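You operate a simulated robot arm through the tools that you are given. There is no shell and no other tool. Be economical: measure what you need, move in short steps, check, and stop when the job is done.

Carry out the task below with a simulated robot arm. There is one attempt and no reset: what you move stays moved.

TASK
Clamp the leaf stamped HOLE 13, plug its centre hole and paint the patch beside it black.
Fine: the plug of that size; brush back.
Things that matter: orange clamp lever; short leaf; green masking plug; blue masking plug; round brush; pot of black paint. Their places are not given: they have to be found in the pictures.

It is judged by the outcome, as a careful person would: the job done as asked, and still so three seconds after it is handed in. It fails if anything else is knocked over, pushed out of place, dropped, spilled or broken.

THE ROBOT
A 7-joint arm with a two-finger parallel gripper, fixed in place. Base frame: the origin is at the foot of the arm, x ahead of it, y to its left, z up. Lengths are in m, angles in degrees, forces in N, time in s.
Its first joint turns from -66.0 to 66.0 degrees. Payload 2.4 kg.
Tool frame: the origin (TCP) lies between the finger pads and is the grasp point; the fingertips stand 0.03 m ahead of it; z points along the fingers, y is the line along which they close. The gripper opens to 0.094 m. The fingers are 0.028 m wide and 0.01 m thick; the gripper's body (0.05 by 0.096 m) begins 0.055 m behind the TCP.
Orientation is that of the tool frame in the base frame, as a unit quaternion [w, x, y, z]. With the fingers straight down and closing along the base's y, the tool's x points along the base's -x, its y along +y and its z along -z.

THE INTERFACE
- The arm moves only by the tool step_arm. Its argument "deltas" is a list of rows, each an object of numbers (a shift or turn left out is 0, a gripper value left out holds the last): "rx", "ry", "rz": the turn, a rotation vector about the tool's x, y, z in degrees; "tx", "ty", "tz": the shift along the tool's x, y, z in m; "fingers": the finger opening in m, from 0 to 0.094. In form: [{"rx": .., "ry": .., "rz": .., "tx": .., "ty": .., "tz": .., "fingers": ..}, ...]. A call has 1 to 8 rows; each row shifts and turns the commanded pose from where the row before left it, along the tool's axes as they then stand. A row lasts 0.2 s, in which the tool goes at most 0.05 m and 8.6 degrees; a call with a longer step from one row to the next is refused whole, and so is a gripper value outside its range. A pose out of reach is approached as far as the arm can. The call stops where the force on the tool passes 40 N (or 10 N more than at its start, if that is more) or the arm is blocked; 0.2 s more then pass. The fingers move at their own pace (about 0.153 m/s each) and stop on an object; they squeeze with about 23 N. The grip force told is the motor's: it shows also when the fingers shut on nothing. Time passes only in rows, and 0.2 s behind the last, so rows that do not move let the fingers close. It gives the time, the measured TCP pose, the force on the tool (base axes), the opening and the grip force at its end, in the units of the frame above (readings bear some noise).
- Cameras (640 x 400 px; columns grow to the right, rows downward): "scene" is fixed at [0.0361, 0.4682, 1.4549]; the picture's right is [-0.79, -0.61, 0.00], its down [-0.29, 0.37, -0.88] and it looks along [0.54, -0.70, -0.47] (base axes); focal length 235 px, centre (320, 200). "wrist" rides on the gripper at [-0.037, 0, -0.058] in the tool frame; the picture's right is [0.00, -1.00, 0.00], its down [0.97, 0.00, -0.24] and it looks along [0.24, 0.00, 0.97] (tool axes); focal length 218 px, centre (320, 200).
- get_image(camera): a new picture of that camera. No time passes.
- probe_pixels(camera, pixels): for up to 12 pixels [column, row] of the newest picture of that camera ("zoom" is the newest enlarged one), the place [x, y, z] in the base frame of the surface seen there, good to about 0.002 m. No time passes.
- inspect(camera, box): a new picture of the part [left, top, right, bottom] of that camera's present view, enlarged. No time passes.
- sign_off(): hands the job in; it is judged then, once.

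Work in short steps. Measure before you move; look again where a grasp or a placing could have gone wrong, and mend it. You have 80 turns and 38 pictures in all, those below and enlarged ones among them. Open the gripper and draw the arm clear of the work before you hand the job in, unless the task says otherwise; then end with one line.

The tools are called after "Call:" by a JSON object that holds its "op" and its "data". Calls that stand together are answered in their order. step_arm: Moves the arm, as the interface text tells. Its arguments: {"type":"object","properties":{"deltas":{"type":"array","items":{"type":"object","properties":{"rx":{"type":"number"},"ry":{"type":"number"},"rz":{"type":"number"},"tx":{"type":"number"},"ty":{"type":"number"},"tz":{"type":"number"},"fingers":{"type":"number"}}}}},"required":["deltas"]} The other tools are called the same way: get_image (camera) takes a picture; probe_pixels (camera, pixels) gives the place of the surface under pixels of a picture; inspect (camera, box) takes an enlarged picture of a part of a camera's view; sign_off () hands the job in.

At the start:

```text
time_s: 0.0
eef_pos: [0.3268, 0.1782, 1.3345]
ee_rot: [0.0, 0.0, 1.0, -0.001]
force: [-0.4, -0.3, -0.7]
gripper_width: 0.0941
grasp_force: 0.2
```

scene: 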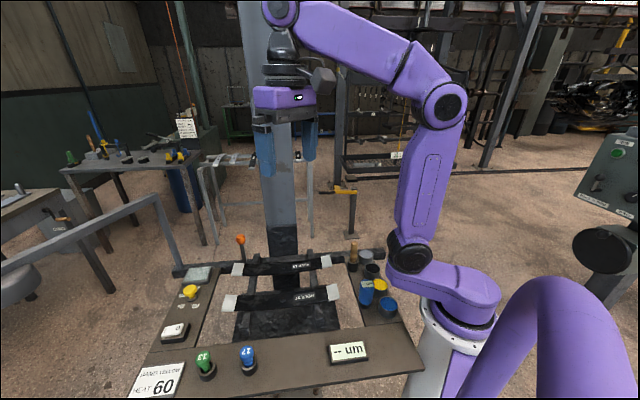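
wrist: 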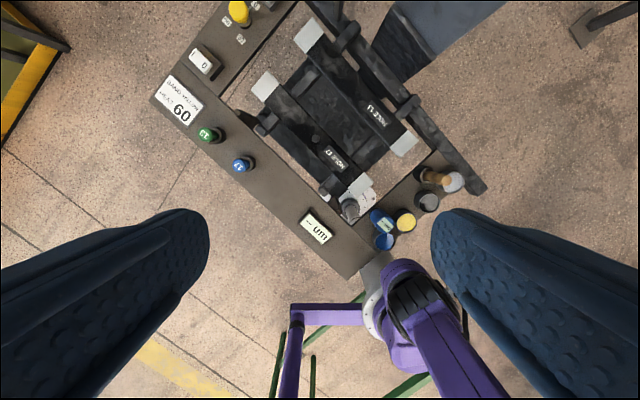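

The scene shows two leaves at about (280,265) and (285,300), plugs at (205,365) and (247,358), and pots near (370,285). I'll enlarge these areas.

Call:
{"op": "inspect", "data": {"camera": "scene", "box": [210, 225, 420, 355]}}

Call:
{"op": "inspect", "data": {"camera": "wrist", "box": [220, 0, 500, 175]}}

Call:
{"op": "inspect", "data": {"camera": "wrist", "box": [140, 120, 500, 290]}}

Call:
{"op": "inspect", "data": {"camera": "scene", "box": [120, 225, 330, 400]}}

```text
3.05 times, centred on (315, 290) of scene
```

zoom: 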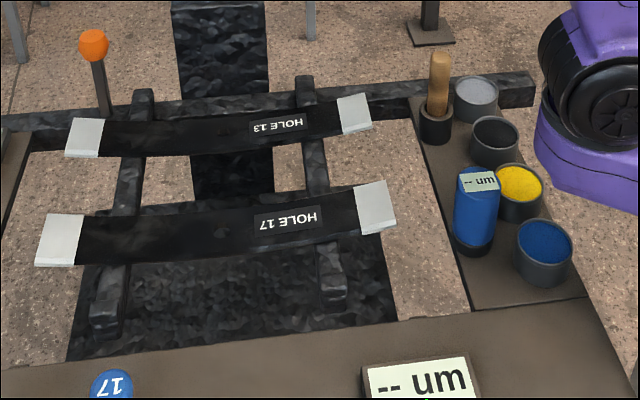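

```text
2.29 times, centred on (360, 88) of wrist
```

zoom: 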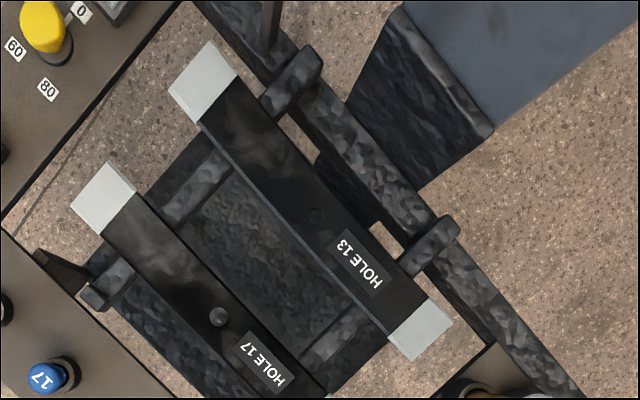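

```text
1.78 times, centred on (320, 205) of wrist
```

zoom: 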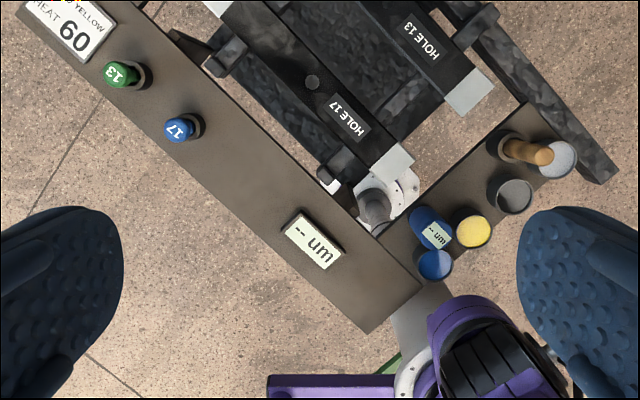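

```text
2.29 times, centred on (225, 312) of scene
```

zoom: 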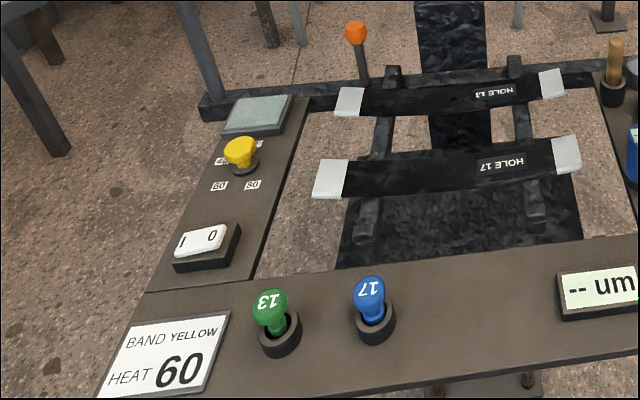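

Next I measure the main points, using the newest enlarged picture and the scene picture.

Call:
{"op": "probe_pixels", "data": {"camera": "zoom", "pixels": [[270, 298], [283, 342], [370, 285], [376, 325], [356, 32], [361, 75], [349, 100], [551, 82], [495, 92], [452, 98], [392, 75], [514, 66]]}}

Call:
{"op": "get_image", "data": {"camera": "scene"}}

Call:
{"op": "probe_pixels", "data": {"camera": "scene", "pixels": [[354, 243], [354, 255], [353, 268], [366, 255], [372, 270], [380, 285], [389, 305], [366, 286], [367, 307], [347, 290], [240, 268], [284, 298]]}}

```text
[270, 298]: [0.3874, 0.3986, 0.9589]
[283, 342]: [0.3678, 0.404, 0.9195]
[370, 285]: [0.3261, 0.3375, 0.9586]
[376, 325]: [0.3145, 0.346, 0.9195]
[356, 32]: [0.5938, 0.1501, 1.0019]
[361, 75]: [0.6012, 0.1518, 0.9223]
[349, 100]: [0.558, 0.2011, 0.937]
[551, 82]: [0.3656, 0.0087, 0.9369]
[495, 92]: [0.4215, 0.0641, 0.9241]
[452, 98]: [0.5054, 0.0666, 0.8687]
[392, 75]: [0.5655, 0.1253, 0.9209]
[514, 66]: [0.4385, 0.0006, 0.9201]
```

```text
31 pictures are left
```

scene: 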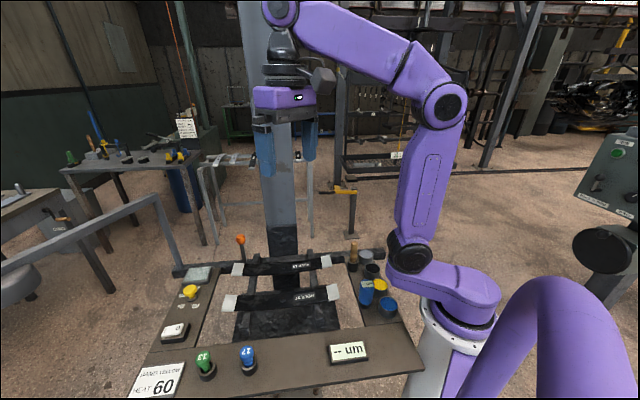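

```text
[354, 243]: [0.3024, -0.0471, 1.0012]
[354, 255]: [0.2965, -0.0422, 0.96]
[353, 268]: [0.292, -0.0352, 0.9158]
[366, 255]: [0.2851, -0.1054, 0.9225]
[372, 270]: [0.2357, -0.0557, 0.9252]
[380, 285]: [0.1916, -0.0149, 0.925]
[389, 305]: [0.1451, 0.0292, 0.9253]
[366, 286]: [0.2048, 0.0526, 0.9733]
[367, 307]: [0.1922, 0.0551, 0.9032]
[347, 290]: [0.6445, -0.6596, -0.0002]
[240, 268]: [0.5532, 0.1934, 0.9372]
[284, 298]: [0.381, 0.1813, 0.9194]
```

The HOLE 13 leaf runs between about (0.56,0.20) and (0.365,0.01) with its top at z≈0.937, and the lever is near (0.6,0.15). I move over it for a closer wrist view.

Call:
{"op": "step_arm", "data": {"deltas": [{"tx": -0.03, "ty": -0.01, "tz": 0.025}, {"tx": -0.03, "ty": -0.01, "tz": 0.025}, {"tx": -0.03, "ty": -0.01, "tz": 0.025}, {"tx": -0.03, "ty": -0.01, "tz": 0.025}, {"tx": -0.03, "ty": -0.01, "tz": 0.025}, {}]}}

Call:
{"op": "get_image", "data": {"camera": "wrist"}}

```text
time_s: 1.4
eef_pos: [0.4757, 0.1285, 1.2103]
ee_rot: [0.0, 0.001, 1.0, -0.001]
force: [-0.6, 0.2, 0.1]
gripper_width: 0.0942
grasp_force: 0.0
```

```text
30 pictures are left
```

wrist: 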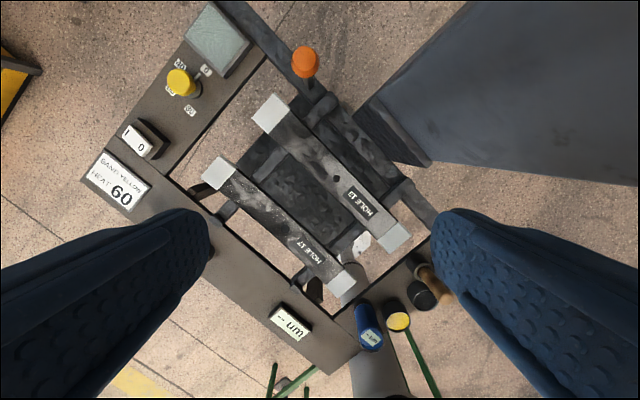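

Call:
{"op": "inspect", "data": {"camera": "wrist", "box": [230, 40, 430, 250]}}

Call:
{"op": "probe_pixels", "data": {"camera": "wrist", "pixels": [[336, 178], [333, 183], [340, 173], [315, 152], [325, 160], [268, 112], [395, 237], [300, 133], [307, 62], [316, 88], [330, 105], [365, 205]]}}

```text
1.90 times, centred on (330, 145) of wrist
```

zoom: 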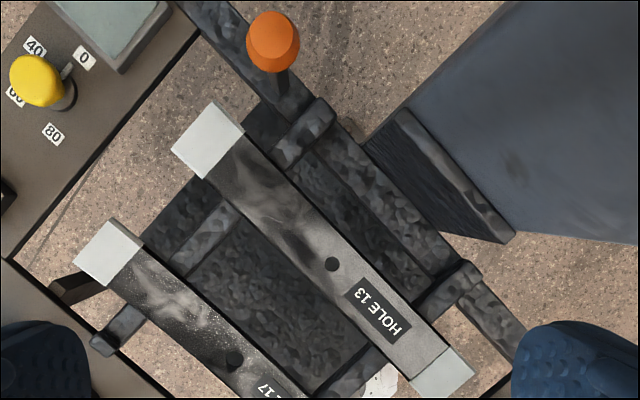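

```text
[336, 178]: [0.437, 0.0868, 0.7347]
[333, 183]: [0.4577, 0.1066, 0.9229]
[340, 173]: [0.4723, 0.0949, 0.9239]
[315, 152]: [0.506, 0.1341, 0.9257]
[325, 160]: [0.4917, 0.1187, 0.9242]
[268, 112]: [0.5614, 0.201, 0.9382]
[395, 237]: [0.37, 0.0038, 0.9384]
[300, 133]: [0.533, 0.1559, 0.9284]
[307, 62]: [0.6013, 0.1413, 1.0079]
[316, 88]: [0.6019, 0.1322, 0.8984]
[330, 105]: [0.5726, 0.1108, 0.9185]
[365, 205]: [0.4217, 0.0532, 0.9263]
```

The hole is near (0.464,0.100,0.924). I drop lower to see the patch, the lever and the clamp mechanism.

Call:
{"op": "step_arm", "data": {"deltas": [{"tx": -0.01, "tz": 0.035}, {"tx": -0.01, "tz": 0.035}, {"tx": -0.01, "tz": 0.035}, {}]}}

Call:
{"op": "get_image", "data": {"camera": "wrist"}}

Call:
{"op": "inspect", "data": {"camera": "scene", "box": [215, 220, 345, 305]}}

```text
time_s: 2.4
eef_pos: [0.5071, 0.1279, 1.1048]
ee_rot: [-0.001, 0.0, 1.0, 0.0]
force: [0.4, 0.3, 0.2]
gripper_width: 0.0939
grasp_force: 0.0
```

```text
28 pictures are left
```

wrist: 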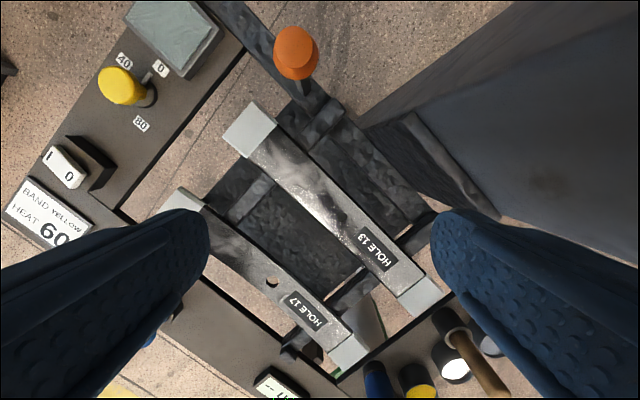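

```text
4.71 times, centred on (280, 262) of scene
```

zoom: 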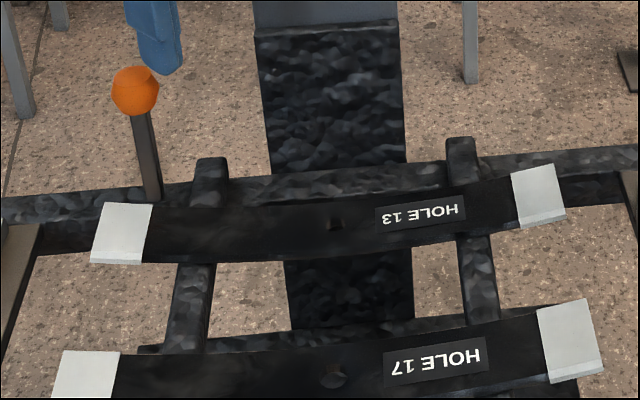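

Call:
{"op": "inspect", "data": {"camera": "wrist", "box": [215, 10, 455, 325]}}

Call:
{"op": "inspect", "data": {"camera": "wrist", "box": [290, 150, 430, 280]}}

```text
1.27 times, centred on (335, 168) of wrist
```

zoom: 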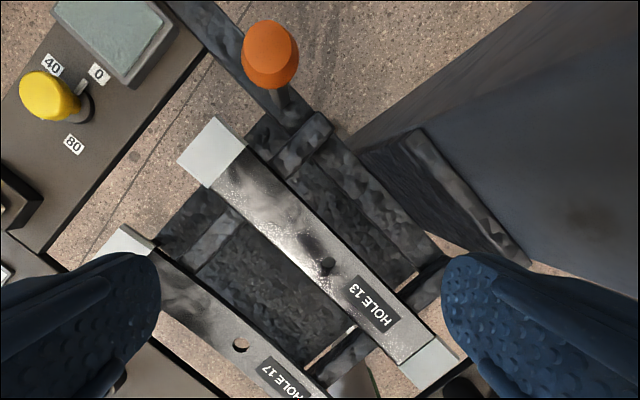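

```text
3.08 times, centred on (360, 215) of wrist
```

zoom: 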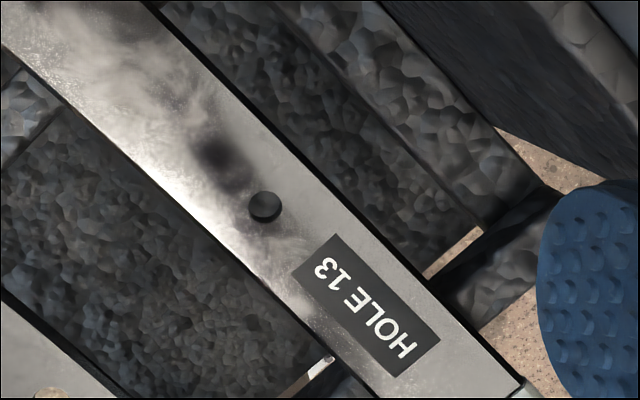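

Call:
{"op": "probe_pixels", "data": {"camera": "scene", "pixels": [[241, 239], [242, 246], [243, 251], [244, 256], [245, 261], [230, 268], [257, 258], [225, 271], [262, 263], [255, 264]]}}

Call:
{"op": "probe_pixels", "data": {"camera": "wrist", "pixels": [[296, 50], [305, 80], [316, 97], [328, 115], [300, 110], [285, 105], [335, 205], [346, 219], [290, 155], [265, 30], [345, 125]]}}

```text
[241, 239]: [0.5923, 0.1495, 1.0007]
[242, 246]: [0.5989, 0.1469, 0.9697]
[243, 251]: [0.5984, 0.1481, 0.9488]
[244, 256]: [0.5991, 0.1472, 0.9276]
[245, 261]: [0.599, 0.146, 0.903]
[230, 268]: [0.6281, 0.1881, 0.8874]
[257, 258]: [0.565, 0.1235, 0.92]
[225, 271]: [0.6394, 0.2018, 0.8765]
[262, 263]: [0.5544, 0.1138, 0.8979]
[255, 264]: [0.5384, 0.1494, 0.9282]
```

```text
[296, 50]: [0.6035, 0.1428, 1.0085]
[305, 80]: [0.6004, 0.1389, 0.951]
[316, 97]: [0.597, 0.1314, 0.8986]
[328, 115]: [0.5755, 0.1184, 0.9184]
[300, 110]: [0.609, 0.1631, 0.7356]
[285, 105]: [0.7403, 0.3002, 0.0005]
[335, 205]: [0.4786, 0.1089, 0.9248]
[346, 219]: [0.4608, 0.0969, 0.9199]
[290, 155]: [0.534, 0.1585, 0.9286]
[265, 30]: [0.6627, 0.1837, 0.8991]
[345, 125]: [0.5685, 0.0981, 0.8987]
```

The lever stands upright at (0.601,0.143) with its ball at z≈1.003. Before pushing it, I look from another side at the front of the fixture to learn how the clamp moves and to see the leaf under different light.

Call:
{"op": "step_arm", "data": {"deltas": [{"tx": 0.01, "ty": 0.045, "tz": -0.01}, {"tx": 0.01, "ty": 0.045, "tz": -0.01}, {"tx": 0.01, "ty": 0.045, "tz": -0.01}, {}]}}

Call:
{"op": "get_image", "data": {"camera": "wrist"}}

Call:
{"op": "inspect", "data": {"camera": "wrist", "box": [280, 90, 480, 290]}}

```text
time_s: 3.4
eef_pos: [0.4759, 0.2625, 1.1341]
ee_rot: [0.0, 0.001, 1.0, 0.0]
force: [-0.5, -0.5, 0.6]
gripper_width: 0.0939
grasp_force: 0.1
```

```text
24 pictures are left
```

wrist: 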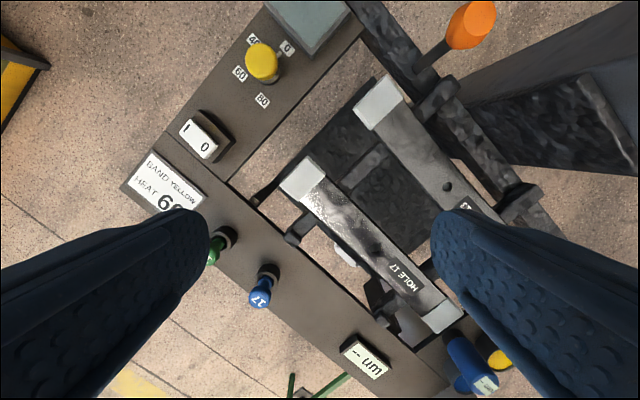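

```text
2.00 times, centred on (380, 190) of wrist
```

zoom: 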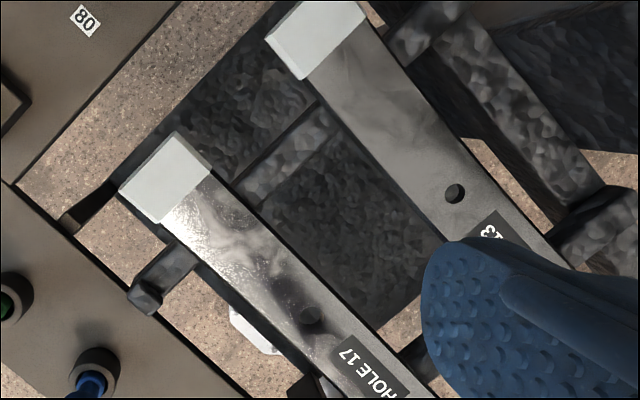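

Call:
{"op": "inspect", "data": {"camera": "wrist", "box": [370, 110, 480, 215]}}

Call:
{"op": "inspect", "data": {"camera": "scene", "box": [255, 250, 325, 285]}}

```text
3.81 times, centred on (425, 162) of wrist
```

zoom: 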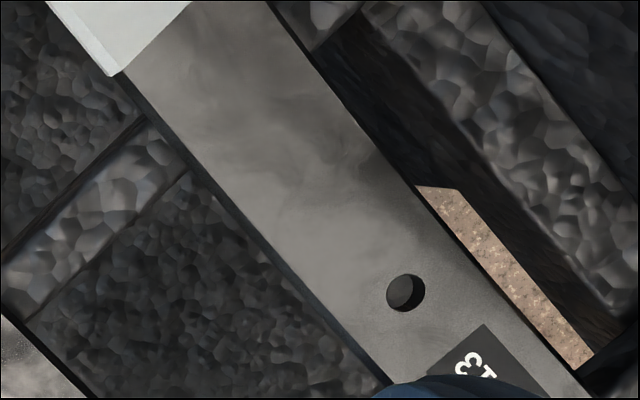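

```text
9.14 times, centred on (290, 268) of scene
```

zoom: 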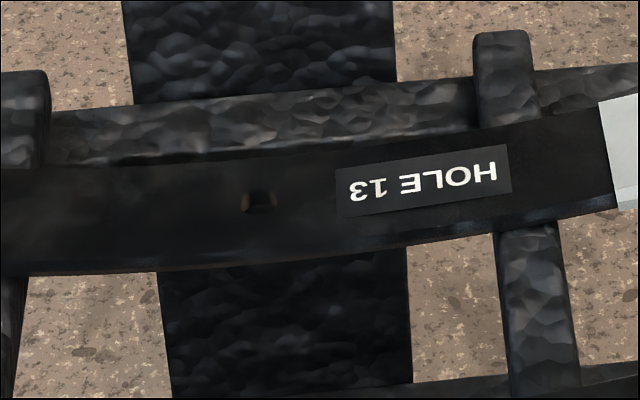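

No obvious patch mark is visible; the label is on one side of the hole, so the patch should be on the free side. Next I check how far the pillar stands from the lever before approaching it.

Call:
{"op": "probe_pixels", "data": {"camera": "scene", "pixels": [[248, 60], [266, 200], [280, 200], [296, 200], [268, 225], [284, 225], [297, 225], [270, 250], [280, 250], [295, 248]]}}

Call:
{"op": "probe_pixels", "data": {"camera": "wrist", "pixels": [[470, 20], [430, 60], [420, 68], [447, 187], [425, 165], [262, 196], [300, 233], [500, 60], [530, 40], [520, 100]]}}

```text
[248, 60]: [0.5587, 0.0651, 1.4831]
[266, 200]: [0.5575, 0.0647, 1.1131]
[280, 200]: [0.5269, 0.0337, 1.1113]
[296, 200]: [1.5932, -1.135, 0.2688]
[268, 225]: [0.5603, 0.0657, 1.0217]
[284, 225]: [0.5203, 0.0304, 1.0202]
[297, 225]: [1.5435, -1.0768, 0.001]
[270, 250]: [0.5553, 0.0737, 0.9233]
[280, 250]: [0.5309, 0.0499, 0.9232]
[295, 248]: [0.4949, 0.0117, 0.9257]
```

```text
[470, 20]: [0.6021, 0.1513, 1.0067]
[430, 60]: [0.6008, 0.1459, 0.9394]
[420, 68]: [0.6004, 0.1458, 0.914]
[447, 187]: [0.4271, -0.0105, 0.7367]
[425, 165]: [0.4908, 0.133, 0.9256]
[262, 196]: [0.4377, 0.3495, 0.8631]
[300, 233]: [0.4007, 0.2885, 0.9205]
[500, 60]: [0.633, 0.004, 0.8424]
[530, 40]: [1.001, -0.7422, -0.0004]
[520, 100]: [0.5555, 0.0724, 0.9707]
```

Call:
{"op": "step_arm", "data": {"deltas": [{"rz": 7.42}, {"rz": 7.42}, {"rz": 7.42}, {"rz": 7.42}, {"rz": 7.42}, {"rz": 7.4}, {}]}}

Call:
{"op": "step_arm", "data": {"deltas": [{"tx": -0.0428, "ty": 0.001, "tz": 0.008}, {"tx": -0.0428, "ty": 0.001, "tz": 0.008}, {"tx": -0.0428, "ty": 0.001, "tz": 0.008}, {"tx": -0.0428, "ty": 0.001, "tz": 0.008}, {}]}}

Call:
{"op": "get_image", "data": {"camera": "wrist"}}

```text
time_s: 5.0
eef_pos: [0.477, 0.263, 1.1346]
ee_rot: [0.0, 0.38, 0.925, 0.0]
force: [-1.3, 0.6, -0.4]
gripper_width: 0.0942
grasp_force: 0.0
```

```text
time_s: 6.2
eef_pos: [0.6023, 0.1455, 1.1034]
ee_rot: [0.0, 0.379, 0.925, 0.0]
force: [0.4, -0.1, 0.4]
gripper_width: 0.0938
grasp_force: 0.1
```

```text
20 pictures are left
```

wrist: 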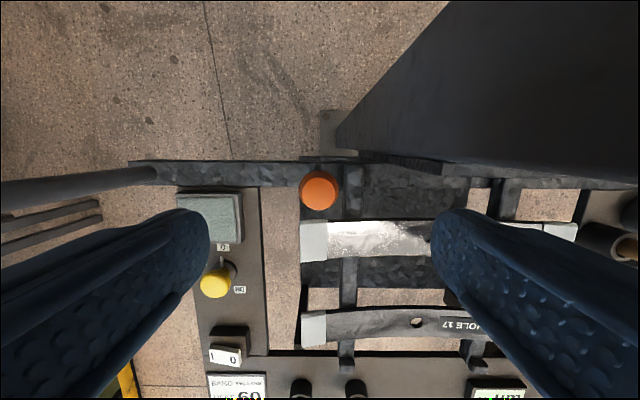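

The ball is centred between the fingers (pixel 319,190) and the yaw matches the bench. I descend and grip the ball gently.

Call:
{"op": "step_arm", "data": {"deltas": [{"tz": 0.035}, {"tz": 0.035}, {"tz": 0.03}, {"fingers": 0.0}, {"fingers": 0.0}, {"fingers": 0.0}]}}

```text
time_s: 7.6
eef_pos: [0.6026, 0.1458, 1.0026]
ee_rot: [-0.001, 0.379, 0.926, 0.0]
force: [0.5, 0.1, -0.4]
gripper_width: 0.031
grasp_force: 45.1
```

The ball is gripped at 0.031 m. I nudge it 8 mm toward the leaf (+tool x) and read the force.

Call:
{"op": "step_arm", "data": {"deltas": [{"tx": 0.004}, {"tx": 0.004}]}}

```text
time_s: 8.2
eef_pos: [0.6006, 0.1439, 1.0023]
ee_rot: [0.005, 0.383, 0.924, 0.0]
force: [25.3, -20.9, -5.4]
gripper_width: 0.0312
grasp_force: 44.5
```

It is stiff that way (about 33 N) but drifted along −u. I undo the nudge and try ±u.

Call:
{"op": "step_arm", "data": {"deltas": [{"tx": -0.008}, {"ty": -0.004}, {"ty": -0.004}]}}

```text
time_s: 9.0
eef_pos: [0.5952, 0.1416, 1.0027]
ee_rot: [0.0, 0.378, 0.926, 0.0]
force: [12.1, -3.4, 1.8]
gripper_width: 0.0308
grasp_force: 45.4
```

It moves freely along −u. I continue a bit, following an arc.

Call:
{"op": "step_arm", "data": {"deltas": [{"ty": -0.006, "tz": 0.0005}, {"ty": -0.006, "tz": 0.001}, {"ty": -0.006, "tz": 0.0015}]}}

Call:
{"op": "inspect", "data": {"camera": "scene", "box": [205, 200, 345, 310]}}

```text
time_s: 9.8
eef_pos: [0.5824, 0.1298, 1.0002]
ee_rot: [-0.001, 0.378, 0.926, 0.0]
force: [5.5, 3.0, 2.6]
gripper_width: 0.0309
grasp_force: 45.1
```

```text
3.64 times, centred on (275, 255) of scene
```

zoom: 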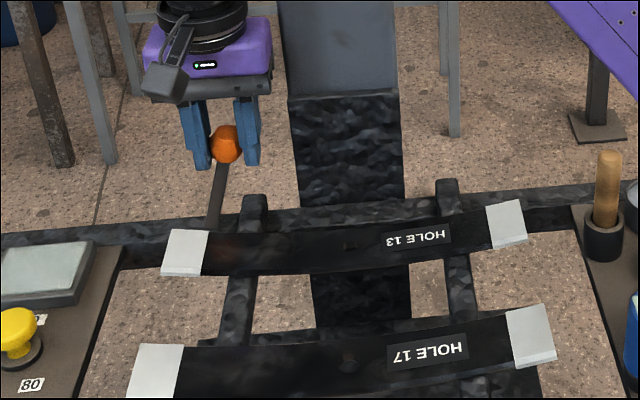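

The lever follows along −u with little force (now tilted about 15°). The pillar is close to the gripper on that side, so I release, lift and go round to push the ball from the +u side with closed, tilted fingers.

Call:
{"op": "step_arm", "data": {"deltas": [{"fingers": 0.06}, {"fingers": 0.06}, {"tz": -0.035}, {"tz": -0.035}, {"ty": 0.035, "tx": 0.008}, {"ty": 0.035, "fingers": 0.0}, {"fingers": 0.0}]}}

Call:
{"op": "probe_pixels", "data": {"camera": "scene", "pixels": [[267, 239], [240, 239]]}}

Call:
{"op": "inspect", "data": {"camera": "scene", "box": [205, 200, 345, 310]}}

```text
time_s: 11.4
eef_pos: [0.628, 0.1827, 1.0705]
ee_rot: [0.0, 0.379, 0.926, 0.0]
force: [0.4, 0.5, 0.0]
gripper_width: 0.0003
grasp_force: 23.1
```

```text
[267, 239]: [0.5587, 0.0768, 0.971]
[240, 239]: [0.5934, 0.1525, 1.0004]
```

```text
3.64 times, centred on (275, 255) of scene
```

zoom: 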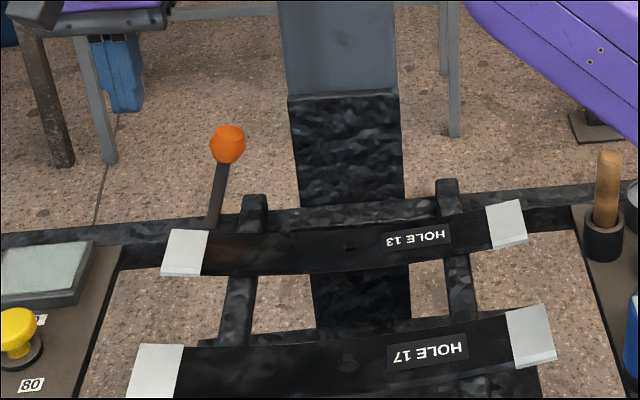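

The lever holds its position. I lower beside the ball, tilt the closed fingers 25° and move in.

Call:
{"op": "step_arm", "data": {"deltas": [{"tz": 0.035}, {"tz": 0.03}, {"rx": 8.4}, {"rx": 8.4}, {"rx": 8.2}, {"tz": 0.0085, "ty": -0.0181}, {"tz": 0.0085, "ty": -0.0181}, {}]}}

Call:
{"op": "step_arm", "data": {"deltas": [{"tz": 0.0051, "ty": -0.0082}, {"tz": 0.006, "ty": -0.0078}, {"tz": 0.006, "ty": -0.0078}, {"tz": 0.006, "ty": -0.0078}, {}]}}

Call:
{"op": "inspect", "data": {"camera": "scene", "box": [205, 200, 345, 310]}}

```text
time_s: 13.2
eef_pos: [0.5691, 0.151, 1.0029]
ee_rot: [-0.083, 0.367, 0.904, -0.201]
force: [-5.4, 11.4, -8.2]
gripper_width: 0.0
grasp_force: 23.2
out of reach, approached as far as the arm can: row 4, 5
```

```text
time_s: 14.4
eef_pos: [0.5437, 0.1183, 0.9961]
ee_rot: [-0.082, 0.37, 0.903, -0.201]
force: [0.7, 0.7, 0.5]
gripper_width: 0.0
grasp_force: 23.1
```

```text
3.64 times, centred on (275, 255) of scene
```

zoom: 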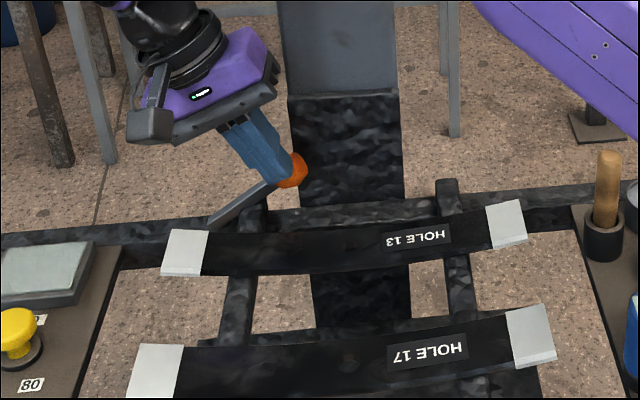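

The lever has swung far over to about 60°. I measure it.

Call:
{"op": "probe_pixels", "data": {"camera": "zoom", "pixels": [[298, 168], [258, 192], [235, 210], [215, 224], [254, 203], [185, 238], [345, 245], [447, 186]]}}

Call:
{"op": "get_image", "data": {"camera": "wrist"}}

```text
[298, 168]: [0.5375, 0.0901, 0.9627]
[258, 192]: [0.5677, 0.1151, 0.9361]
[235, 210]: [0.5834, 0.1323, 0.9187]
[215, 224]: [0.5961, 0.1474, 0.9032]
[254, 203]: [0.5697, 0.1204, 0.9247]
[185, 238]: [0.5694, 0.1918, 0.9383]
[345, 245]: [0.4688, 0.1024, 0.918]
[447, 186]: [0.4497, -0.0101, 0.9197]
```

```text
16 pictures are left
```

wrist: 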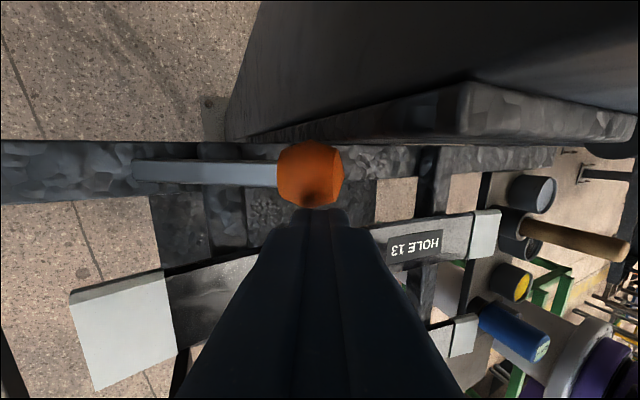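

The lever sits about 37° above horizontal with its ball near (0.537,0.09,0.963). I push a little further down the arc to find its end stop.

Call:
{"op": "step_arm", "data": {"deltas": [{"tx": -0.006}, {"tz": 0.007, "ty": -0.0016}, {"tz": 0.007, "ty": -0.0016}, {"tz": 0.007, "ty": -0.0016}, {}]}}

Call:
{"op": "probe_pixels", "data": {"camera": "scene", "pixels": [[286, 246], [275, 253], [283, 246], [288, 249]]}}

```text
time_s: 15.1
eef_pos: [0.5453, 0.1137, 0.9944]
ee_rot: [-0.074, 0.368, 0.906, -0.195]
force: [-1.3, 1.9, 9.0]
gripper_width: 0.0
grasp_force: 22.9
stopped in row 3: the force on the tool passed its limit (the readings are from after the stop); the commanded pose is now the measured one
```

```text
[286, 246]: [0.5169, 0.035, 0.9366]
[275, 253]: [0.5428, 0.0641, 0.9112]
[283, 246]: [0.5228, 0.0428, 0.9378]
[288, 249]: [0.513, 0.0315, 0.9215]
```

The lever is against its stop, so the clamp is closed. I back off along the tool axis, straighten the tool and rise.

Call:
{"op": "step_arm", "data": {"deltas": [{"tz": -0.04}, {"tz": -0.04}, {"rx": -8.4}, {"rx": -8.4}, {"rx": -7.8}, {"tz": -0.04, "fingers": 0.09}, {}]}}

Call:
{"op": "inspect", "data": {"camera": "scene", "box": [180, 220, 360, 390]}}

```text
time_s: 16.7
eef_pos: [0.5693, 0.1375, 1.1073]
ee_rot: [0.006, 0.377, 0.926, 0.002]
force: [0.3, -0.6, 0.7]
gripper_width: 0.09
grasp_force: 0.0
```

```text
2.35 times, centred on (270, 305) of scene
```

zoom: 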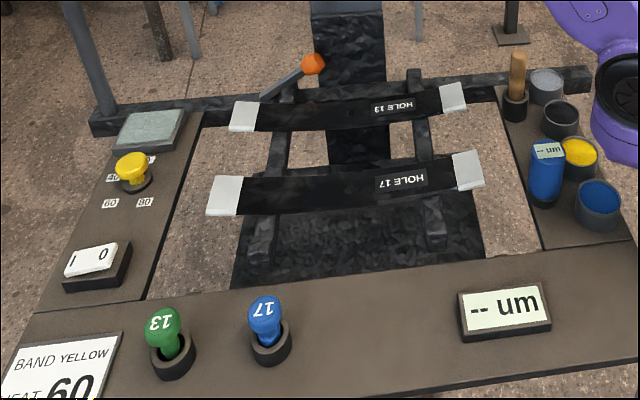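

The lever stays down. Now I travel to the green plug.

Call:
{"op": "step_arm", "data": {"deltas": [{"tx": 0.0414, "ty": 0.008}, {"tx": 0.0414, "ty": 0.008}, {"tx": 0.0414, "ty": 0.008}, {"tx": 0.0414, "ty": 0.008}, {"tx": 0.0414, "ty": 0.008}, {"tx": 0.0414, "ty": 0.008}, {"tx": 0.0414, "ty": 0.008}, {}]}}

Call:
{"op": "get_image", "data": {"camera": "wrist"}}

```text
time_s: 18.5
eef_pos: [0.3991, 0.3796, 1.1058]
ee_rot: [0.006, 0.376, 0.927, 0.002]
force: [-0.5, -1.2, 0.2]
gripper_width: 0.0899
grasp_force: 0.1
```

```text
14 pictures are left
```

wrist: 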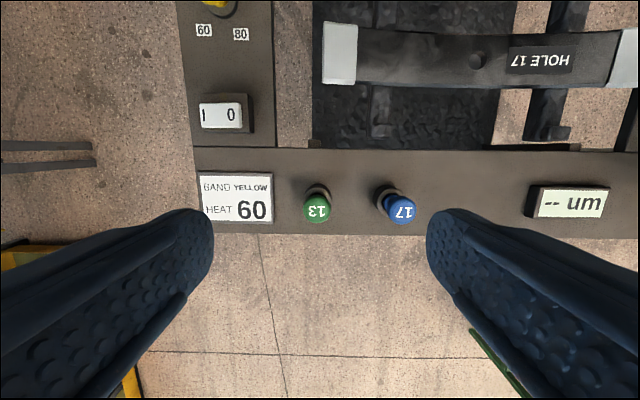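

Call:
{"op": "probe_pixels", "data": {"camera": "wrist", "pixels": [[316, 207], [305, 207], [329, 207], [317, 219], [317, 197], [304, 192], [332, 192], [318, 184], [397, 208], [320, 170]]}}

Call:
{"op": "inspect", "data": {"camera": "wrist", "box": [280, 165, 440, 245]}}

```text
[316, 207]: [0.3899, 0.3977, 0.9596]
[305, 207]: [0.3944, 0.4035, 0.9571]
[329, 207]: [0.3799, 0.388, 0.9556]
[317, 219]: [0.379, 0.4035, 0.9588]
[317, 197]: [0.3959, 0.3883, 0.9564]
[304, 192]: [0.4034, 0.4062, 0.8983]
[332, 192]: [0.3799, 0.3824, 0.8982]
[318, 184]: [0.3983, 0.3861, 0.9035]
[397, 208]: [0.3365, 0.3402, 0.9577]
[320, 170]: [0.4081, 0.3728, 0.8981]
```

```text
4.00 times, centred on (360, 205) of wrist
```

zoom: 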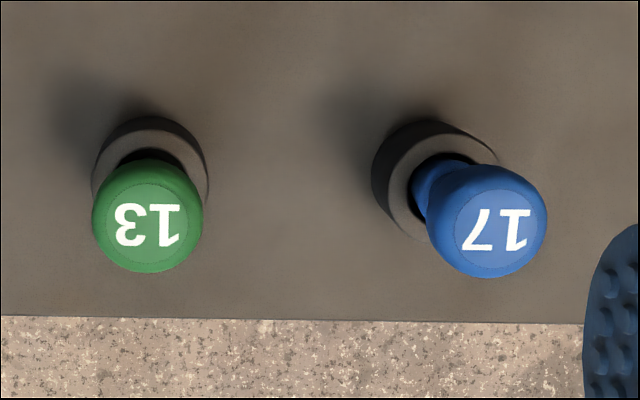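

The green plug's head is centred at about (0.388,0.396), top z 0.960, and about 25 mm wide. I correct the small tool tilt, align over it and descend with the fingertips staying above the holder rim (0.92).

Call:
{"op": "step_arm", "data": {"deltas": [{"rx": 0.47, "ry": 0.52, "tx": 0.0194, "ty": 0.0038, "fingers": 0.06}, {"tz": 0.04}, {"tz": 0.04}, {"tz": 0.04}, {"tz": 0.02}, {}]}}

Call:
{"op": "get_image", "data": {"camera": "wrist"}}

```text
time_s: 19.9
eef_pos: [0.3885, 0.3962, 0.9643]
ee_rot: [0.0, 0.376, 0.927, -0.001]
force: [-0.2, -0.4, -0.7]
gripper_width: 0.0601
grasp_force: 0.0
```

```text
12 pictures are left
```

wrist: 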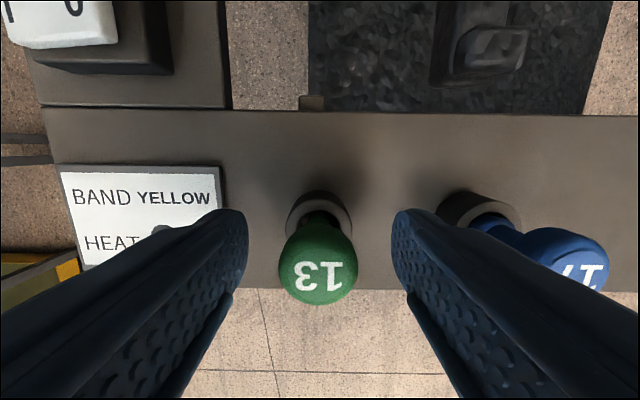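

Centred. I go down 10 mm more, close and lift.

Call:
{"op": "step_arm", "data": {"deltas": [{"tz": 0.01}, {"fingers": 0.0}, {"fingers": 0.0}, {}]}}

Call:
{"op": "step_arm", "data": {"deltas": [{"tz": -0.03}, {"tz": -0.03}, {"tz": -0.03}, {}]}}

Call:
{"op": "inspect", "data": {"camera": "scene", "box": [150, 290, 290, 390]}}

```text
time_s: 20.9
eef_pos: [0.387, 0.3961, 0.9537]
ee_rot: [-0.001, 0.377, 0.926, -0.001]
force: [0.7, -0.6, 0.0]
gripper_width: 0.0263
grasp_force: 23.1
```

```text
time_s: 21.9
eef_pos: [0.3877, 0.3965, 1.0433]
ee_rot: [-0.001, 0.376, 0.927, -0.001]
force: [0.2, 1.0, 0.0]
gripper_width: 0.0261
grasp_force: 22.9
```

```text
4.00 times, centred on (220, 340) of scene
```

zoom: 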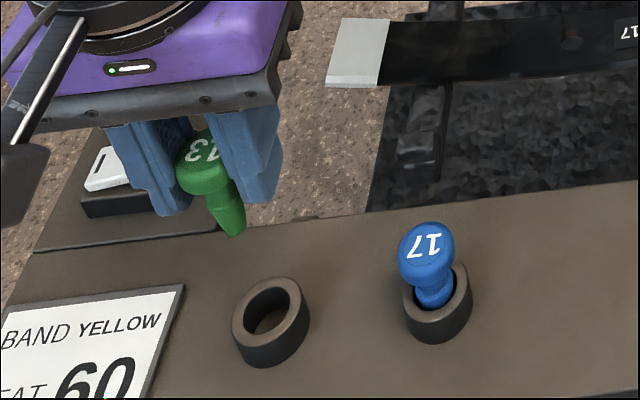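

The plug is out and vertical. I probe its tip and the hole.

Call:
{"op": "probe_pixels", "data": {"camera": "zoom", "pixels": [[236, 228], [228, 210], [212, 188], [203, 152], [195, 175]]}}

```text
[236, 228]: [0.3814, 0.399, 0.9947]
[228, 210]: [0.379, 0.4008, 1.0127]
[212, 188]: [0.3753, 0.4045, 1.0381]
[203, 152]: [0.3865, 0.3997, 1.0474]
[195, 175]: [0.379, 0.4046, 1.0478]
```

The plug tip is 0.050 below the TCP. From two earlier rays the hole is at about (0.464,0.102). I travel above it and look.

Call:
{"op": "step_arm", "data": {"deltas": [{"tz": -0.017}, {"tx": -0.0373, "ty": -0.0223}, {"tx": -0.0373, "ty": -0.0223}, {"tx": -0.0373, "ty": -0.0223}, {"tx": -0.0373, "ty": -0.0223}, {"tx": -0.0373, "ty": -0.0223}, {"tx": -0.0373, "ty": -0.0223}, {"tx": -0.0373, "ty": -0.0223}]}}

Call:
{"op": "inspect", "data": {"camera": "wrist", "box": [220, 120, 420, 245]}}

```text
time_s: 23.7
eef_pos: [0.4663, 0.1017, 1.0611]
ee_rot: [-0.001, 0.376, 0.927, -0.001]
force: [0.0, -0.1, 0.2]
gripper_width: 0.0266
grasp_force: 23.2
```

```text
3.20 times, centred on (320, 182) of wrist
```

zoom: 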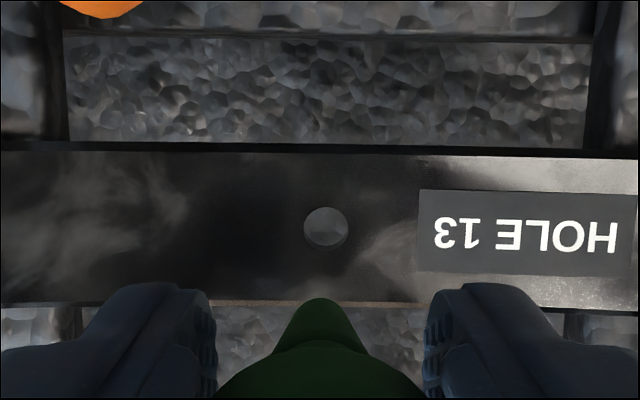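

The hole appears at zoom (325,227); I cross-check its rim coordinates.

Call:
{"op": "probe_pixels", "data": {"camera": "zoom", "pixels": [[299, 227], [352, 227], [325, 202], [325, 253], [325, 158], [325, 297], [240, 225], [420, 235], [270, 227]]}}

```text
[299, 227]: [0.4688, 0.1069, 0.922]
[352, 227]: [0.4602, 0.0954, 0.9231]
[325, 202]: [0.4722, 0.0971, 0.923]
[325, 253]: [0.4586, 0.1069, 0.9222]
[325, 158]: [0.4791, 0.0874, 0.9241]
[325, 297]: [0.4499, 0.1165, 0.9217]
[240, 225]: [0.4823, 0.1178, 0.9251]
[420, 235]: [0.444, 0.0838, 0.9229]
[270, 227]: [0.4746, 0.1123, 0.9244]
```

The rim average puts the hole at (0.465,0.1016). I correct by about 1.5 mm and lower the plug toward it.

Call:
{"op": "step_arm", "data": {"deltas": [{"tx": 0.0015, "ty": -0.0013}, {"tz": 0.035}, {"tz": 0.035}, {"tz": 0.012}, {}]}}

Call:
{"op": "inspect", "data": {"camera": "scene", "box": [250, 230, 330, 280]}}

```text
time_s: 24.9
eef_pos: [0.4651, 0.1021, 0.9783]
ee_rot: [-0.001, 0.376, 0.927, -0.001]
force: [-0.5, -0.1, -0.1]
gripper_width: 0.0263
grasp_force: 22.7
```

```text
8.00 times, centred on (290, 255) of scene
```

zoom: 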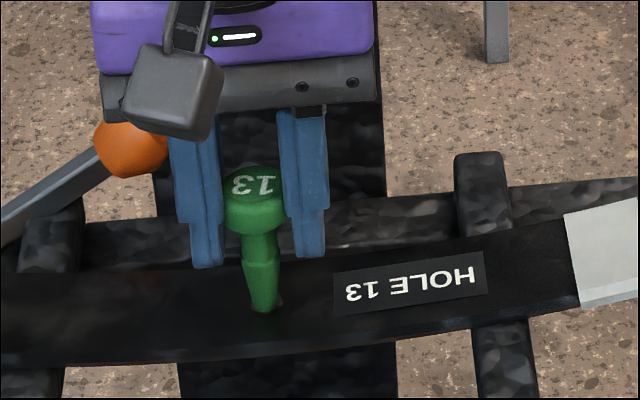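

The tip is right over the hole. I lower slowly.

Call:
{"op": "step_arm", "data": {"deltas": [{"tz": 0.005}, {"tz": 0.005}, {"tz": 0.004}, {"tz": 0.004}, {"tz": 0.003}]}}

```text
time_s: 26.1
eef_pos: [0.4646, 0.1012, 0.959]
ee_rot: [0.001, 0.376, 0.927, 0.0]
force: [1.5, -8.0, 21.1]
gripper_width: 0.0262
grasp_force: 23.1
```

A 21 N reaction shows the taper is seating. I press slightly more.

Call:
{"op": "step_arm", "data": {"deltas": [{"tz": 0.0015}, {"tz": 0.0015}, {}]}}

Call:
{"op": "inspect", "data": {"camera": "scene", "box": [250, 230, 330, 280]}}

```text
time_s: 26.9
eef_pos: [0.465, 0.102, 0.9553]
ee_rot: [-0.001, 0.376, 0.927, -0.001]
force: [1.7, -5.2, 17.6]
gripper_width: 0.0263
grasp_force: 22.7
```

```text
8.00 times, centred on (290, 255) of scene
```

zoom: 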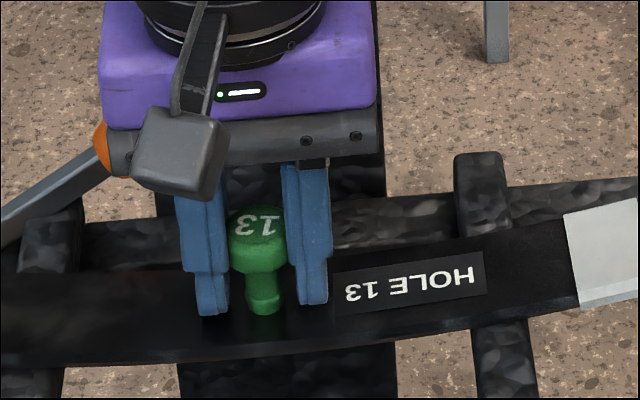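

The fingertips are at the leaf, with a little of the taper still above it. I release, rise, close and press the head from above.

Call:
{"op": "step_arm", "data": {"deltas": [{"fingers": 0.06}, {"fingers": 0.06}, {"tz": -0.035}, {"tz": -0.02}, {"fingers": 0.0}, {"fingers": 0.0}, {"fingers": 0.0}]}}

Call:
{"op": "step_arm", "data": {"deltas": [{"tz": 0.01}, {"tz": 0.006}, {"tz": 0.003}, {"tz": 0.003}, {"tz": 0.003}, {"tz": 0.002}]}}

```text
time_s: 28.5
eef_pos: [0.4646, 0.1023, 1.0101]
ee_rot: [0.0, 0.376, 0.927, 0.0]
force: [0.3, -0.3, 0.0]
gripper_width: 0.0002
grasp_force: 23.0
```

```text
time_s: 29.5
eef_pos: [0.4666, 0.1024, 0.9926]
ee_rot: [0.004, 0.376, 0.927, 0.002]
force: [-3.2, -0.3, 10.7]
gripper_width: 0.0001
grasp_force: 23.1
stopped in row 5: the force on the tool passed its limit (the readings are from after the stop); the commanded pose is now the measured one
```

It takes over 40 N without moving, so the plug is seated. I rise and look.

Call:
{"op": "step_arm", "data": {"deltas": [{"tz": -0.04}, {"tz": -0.04}, {"tz": -0.03}, {}]}}

Call:
{"op": "inspect", "data": {"camera": "scene", "box": [250, 220, 420, 320]}}

Call:
{"op": "get_image", "data": {"camera": "wrist"}}

```text
time_s: 30.5
eef_pos: [0.4657, 0.1021, 1.1016]
ee_rot: [0.002, 0.376, 0.926, 0.001]
force: [-0.7, 0.0, -0.1]
gripper_width: 0.0
grasp_force: 22.9
```

```text
3.76 times, centred on (335, 270) of scene
```

zoom: 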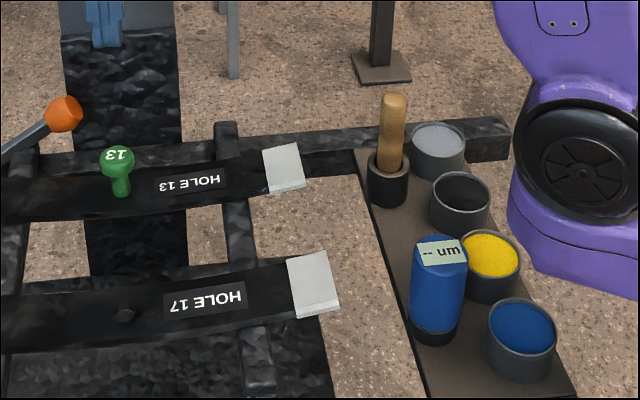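

```text
6 pictures are left
```

wrist: 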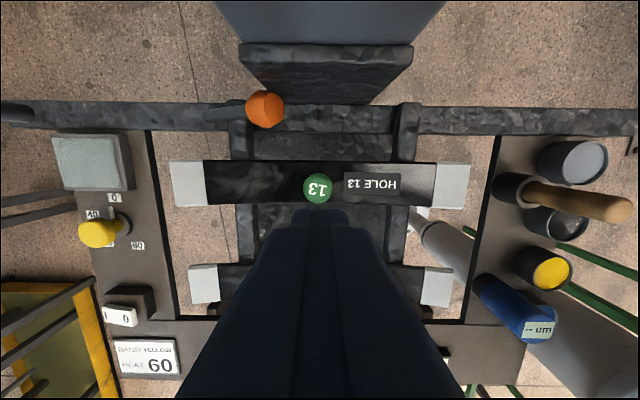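

The plug stands straight in hole 13. Next I measure the brush, its holder and the dark pot.

Call:
{"op": "probe_pixels", "data": {"camera": "zoom", "pixels": [[394, 95], [392, 130], [390, 160], [388, 185], [372, 160], [404, 160], [460, 205], [435, 190], [485, 190], [460, 178], [459, 235], [438, 132]]}}

Call:
{"op": "probe_pixels", "data": {"camera": "wrist", "pixels": [[622, 209], [575, 201], [545, 195], [505, 190], [555, 222], [540, 225], [570, 225], [575, 160], [550, 270], [550, 232]]}}

```text
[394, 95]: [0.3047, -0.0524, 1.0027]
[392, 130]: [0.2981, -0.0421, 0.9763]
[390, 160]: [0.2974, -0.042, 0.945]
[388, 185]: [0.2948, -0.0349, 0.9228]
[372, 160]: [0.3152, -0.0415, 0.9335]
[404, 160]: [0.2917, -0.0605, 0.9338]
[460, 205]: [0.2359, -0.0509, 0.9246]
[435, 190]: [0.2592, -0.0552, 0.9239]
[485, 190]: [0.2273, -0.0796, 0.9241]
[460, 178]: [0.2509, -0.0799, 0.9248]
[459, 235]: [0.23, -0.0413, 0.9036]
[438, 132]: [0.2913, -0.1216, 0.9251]
```

```text
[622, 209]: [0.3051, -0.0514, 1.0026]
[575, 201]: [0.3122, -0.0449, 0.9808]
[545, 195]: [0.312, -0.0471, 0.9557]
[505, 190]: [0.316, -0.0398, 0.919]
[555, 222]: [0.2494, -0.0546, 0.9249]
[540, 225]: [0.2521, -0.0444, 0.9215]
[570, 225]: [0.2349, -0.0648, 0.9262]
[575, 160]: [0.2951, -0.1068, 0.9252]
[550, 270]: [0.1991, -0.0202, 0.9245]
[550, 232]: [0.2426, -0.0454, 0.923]
```

The black pot is centred near (0.243,−0.065) with its paint at z≈0.924. The brush handle is at (0.305,−0.051) with its top at 1.003. I turn the tool to yaw 0 and go above the brush.

Call:
{"op": "step_arm", "data": {"deltas": [{"rz": -7.37}, {"rz": -7.37}, {"rz": -7.37}, {"rz": -7.37}, {"rz": -7.37}, {"rz": -7.35}, {"ry": 0.26, "fingers": 0.06}, {}]}}

Call:
{"op": "step_arm", "data": {"deltas": [{"tx": 0.0322, "ty": -0.0307}, {"tx": 0.0322, "ty": -0.0307}, {"tx": 0.0322, "ty": -0.0307}, {"tx": 0.0322, "ty": -0.0307}, {"tx": 0.0322, "ty": -0.0307}, {}]}}

Call:
{"op": "get_image", "data": {"camera": "wrist"}}

```text
time_s: 32.3
eef_pos: [0.4664, 0.1027, 1.1024]
ee_rot: [0.002, -0.001, 1.0, 0.0]
force: [-1.3, -0.3, 0.0]
gripper_width: 0.0602
grasp_force: 0.0
```

```text
time_s: 33.7
eef_pos: [0.3051, -0.0506, 1.0995]
ee_rot: [0.001, 0.0, 1.0, 0.0]
force: [-0.3, 0.4, 0.8]
gripper_width: 0.0603
grasp_force: 0.0
```

```text
5 pictures are left
```

wrist: 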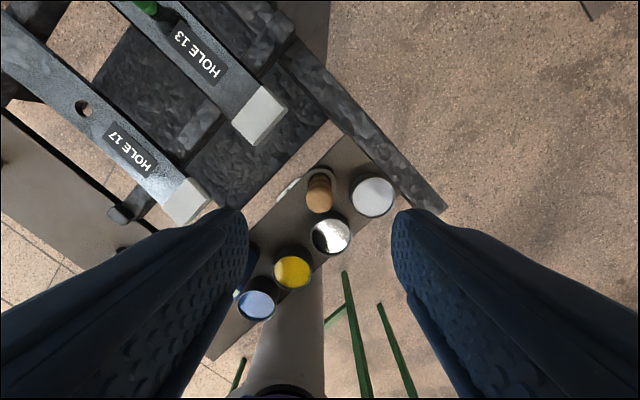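

Call:
{"op": "probe_pixels", "data": {"camera": "wrist", "pixels": [[319, 203], [307, 203], [331, 203], [319, 196], [319, 210], [331, 236], [312, 236], [350, 236], [331, 218], [331, 253], [345, 240], [318, 172]]}}

```text
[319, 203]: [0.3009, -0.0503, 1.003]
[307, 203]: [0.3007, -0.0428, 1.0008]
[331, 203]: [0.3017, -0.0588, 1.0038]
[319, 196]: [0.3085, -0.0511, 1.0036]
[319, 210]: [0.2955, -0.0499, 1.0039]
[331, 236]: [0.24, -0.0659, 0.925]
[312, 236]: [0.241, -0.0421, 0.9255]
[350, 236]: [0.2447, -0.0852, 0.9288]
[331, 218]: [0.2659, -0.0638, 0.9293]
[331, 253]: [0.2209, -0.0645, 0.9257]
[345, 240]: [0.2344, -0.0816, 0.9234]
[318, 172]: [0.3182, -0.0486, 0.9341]
```

Brush centre ≈ (0.303,−0.051); pot centre ≈ (0.243,−0.064). I descend to grip the handle at z≈0.978.

Call:
{"op": "step_arm", "data": {"deltas": [{"tx": 0.002, "tz": 0.04}, {"tz": 0.04}, {"tz": 0.0415}, {}, {"fingers": 0.0}, {"fingers": 0.0}, {"fingers": 0.0}]}}

Call:
{"op": "step_arm", "data": {"deltas": [{"tz": -0.03}, {"tz": -0.03}, {"tz": -0.03}, {}]}}

Call:
{"op": "inspect", "data": {"camera": "scene", "box": [300, 190, 440, 290]}}

```text
time_s: 34.4
eef_pos: [0.3245, -0.0225, 1.0321]
ee_rot: [0.012, -0.105, 0.994, -0.007]
force: [1.6, -2.2, 20.5]
gripper_width: 0.0611
grasp_force: 0.6
stopped in row 3: the force on the tool passed its limit (the readings are from after the stop); the commanded pose is now the measured one
```

```text
time_s: 35.4
eef_pos: [0.3209, -0.0212, 1.1201]
ee_rot: [0.011, -0.105, 0.994, -0.006]
force: [0.0, 1.1, -0.4]
gripper_width: 0.0601
grasp_force: 0.1
```

```text
4.00 times, centred on (370, 240) of scene
```

zoom: 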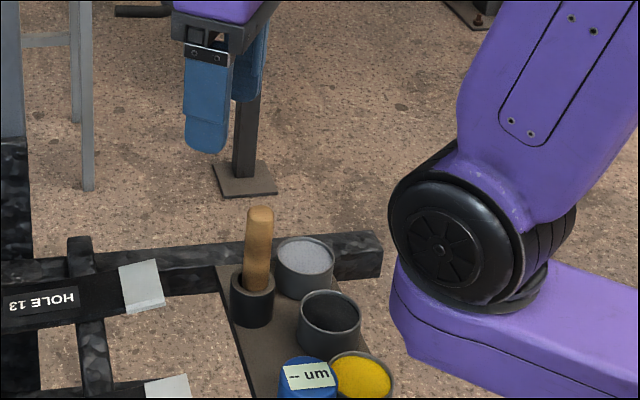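

The descent was deflected (the TCP slid about 3 cm in +y and turned), though the brush still stands upright. I check where the arm's links are relative to the bench.

Call:
{"op": "probe_pixels", "data": {"camera": "zoom", "pixels": [[440, 240], [395, 220], [530, 60], [470, 70], [440, 310], [550, 230], [260, 212], [258, 260], [208, 90], [255, 60], [560, 330], [600, 200]]}}

Call:
{"op": "get_image", "data": {"camera": "scene"}}

```text
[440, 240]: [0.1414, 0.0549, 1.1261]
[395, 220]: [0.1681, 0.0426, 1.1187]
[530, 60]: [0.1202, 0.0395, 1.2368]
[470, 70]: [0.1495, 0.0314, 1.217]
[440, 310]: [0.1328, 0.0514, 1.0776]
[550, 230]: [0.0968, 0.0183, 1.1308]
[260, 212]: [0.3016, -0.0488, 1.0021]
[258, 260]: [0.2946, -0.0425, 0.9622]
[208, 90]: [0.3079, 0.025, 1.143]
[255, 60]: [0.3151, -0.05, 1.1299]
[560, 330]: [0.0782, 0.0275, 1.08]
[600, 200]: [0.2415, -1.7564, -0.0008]
```

```text
3 pictures are left
```

scene: 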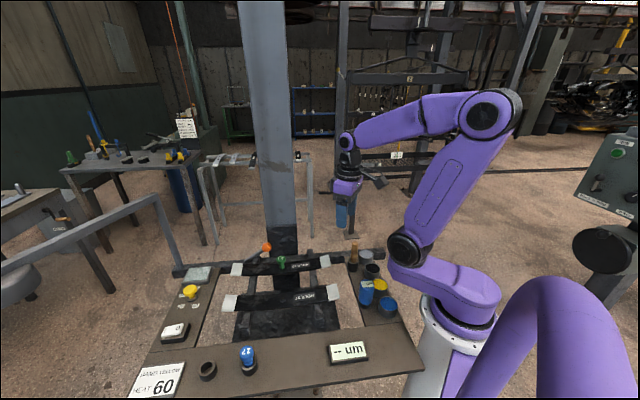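

The arm isn't visibly touching anything, so I restore the orientation and position above the brush. I'll then descend in small checks, stopping before the brush top.

Call:
{"op": "step_arm", "data": {"deltas": [{"rz": 6.0}, {"rz": 6.1}, {"ry": 1.43, "rx": -0.56}, {"tx": 0.018, "ty": -0.03}, {}, {}]}}

Call:
{"op": "step_arm", "data": {"deltas": [{"tz": 0.02}, {"tz": 0.02}, {}]}}

```text
time_s: 36.8
eef_pos: [0.302, -0.0491, 1.1199]
ee_rot: [-0.001, 0.0, 1.0, 0.001]
force: [0.5, -0.2, 0.3]
gripper_width: 0.0599
grasp_force: 0.1
```

```text
time_s: 37.5
eef_pos: [0.3027, -0.0494, 1.0809]
ee_rot: [-0.001, -0.001, 1.0, 0.0]
force: [-1.0, -0.5, 0.0]
gripper_width: 0.0601
grasp_force: 0.1
```

Call:
{"op": "step_arm", "data": {"deltas": [{"tz": 0.01, "ty": -0.0014}, {"tz": 0.008}, {"tz": 0.006}, {}]}}

```text
time_s: 38.5
eef_pos: [0.3038, -0.0508, 1.0569]
ee_rot: [-0.001, 0.0, 1.0, 0.0]
force: [-1.1, 0.1, 0.4]
gripper_width: 0.0599
grasp_force: 0.0
```

Call:
{"op": "step_arm", "data": {"deltas": [{"tz": 0.006}, {"tz": 0.005}, {"tz": 0.005}, {}]}}

```text
time_s: 39.5
eef_pos: [0.3033, -0.0525, 1.04]
ee_rot: [-0.002, 0.0, 1.0, 0.0]
force: [-0.1, -0.3, -0.7]
gripper_width: 0.06
grasp_force: 0.1
```

Call:
{"op": "step_arm", "data": {"deltas": [{"tz": 0.006}, {"tz": 0.006}, {"tz": 0.006}, {}]}}

```text
time_s: 40.5
eef_pos: [0.3016, -0.0509, 1.0226]
ee_rot: [-0.002, 0.0, 1.0, -0.001]
force: [0.1, -0.2, 0.1]
gripper_width: 0.06
grasp_force: 0.1
```

No obstruction this time. I continue to z≈0.988 and grip.

Call:
{"op": "step_arm", "data": {"deltas": [{"tz": 0.009, "tx": -0.001}, {"tz": 0.009}, {"tz": 0.008}, {"tz": 0.008}, {}]}}

```text
time_s: 41.8
eef_pos: [0.3029, -0.0528, 0.9885]
ee_rot: [-0.002, 0.001, 1.0, 0.0]
force: [0.7, -0.1, 0.9]
gripper_width: 0.0601
grasp_force: 0.2
```

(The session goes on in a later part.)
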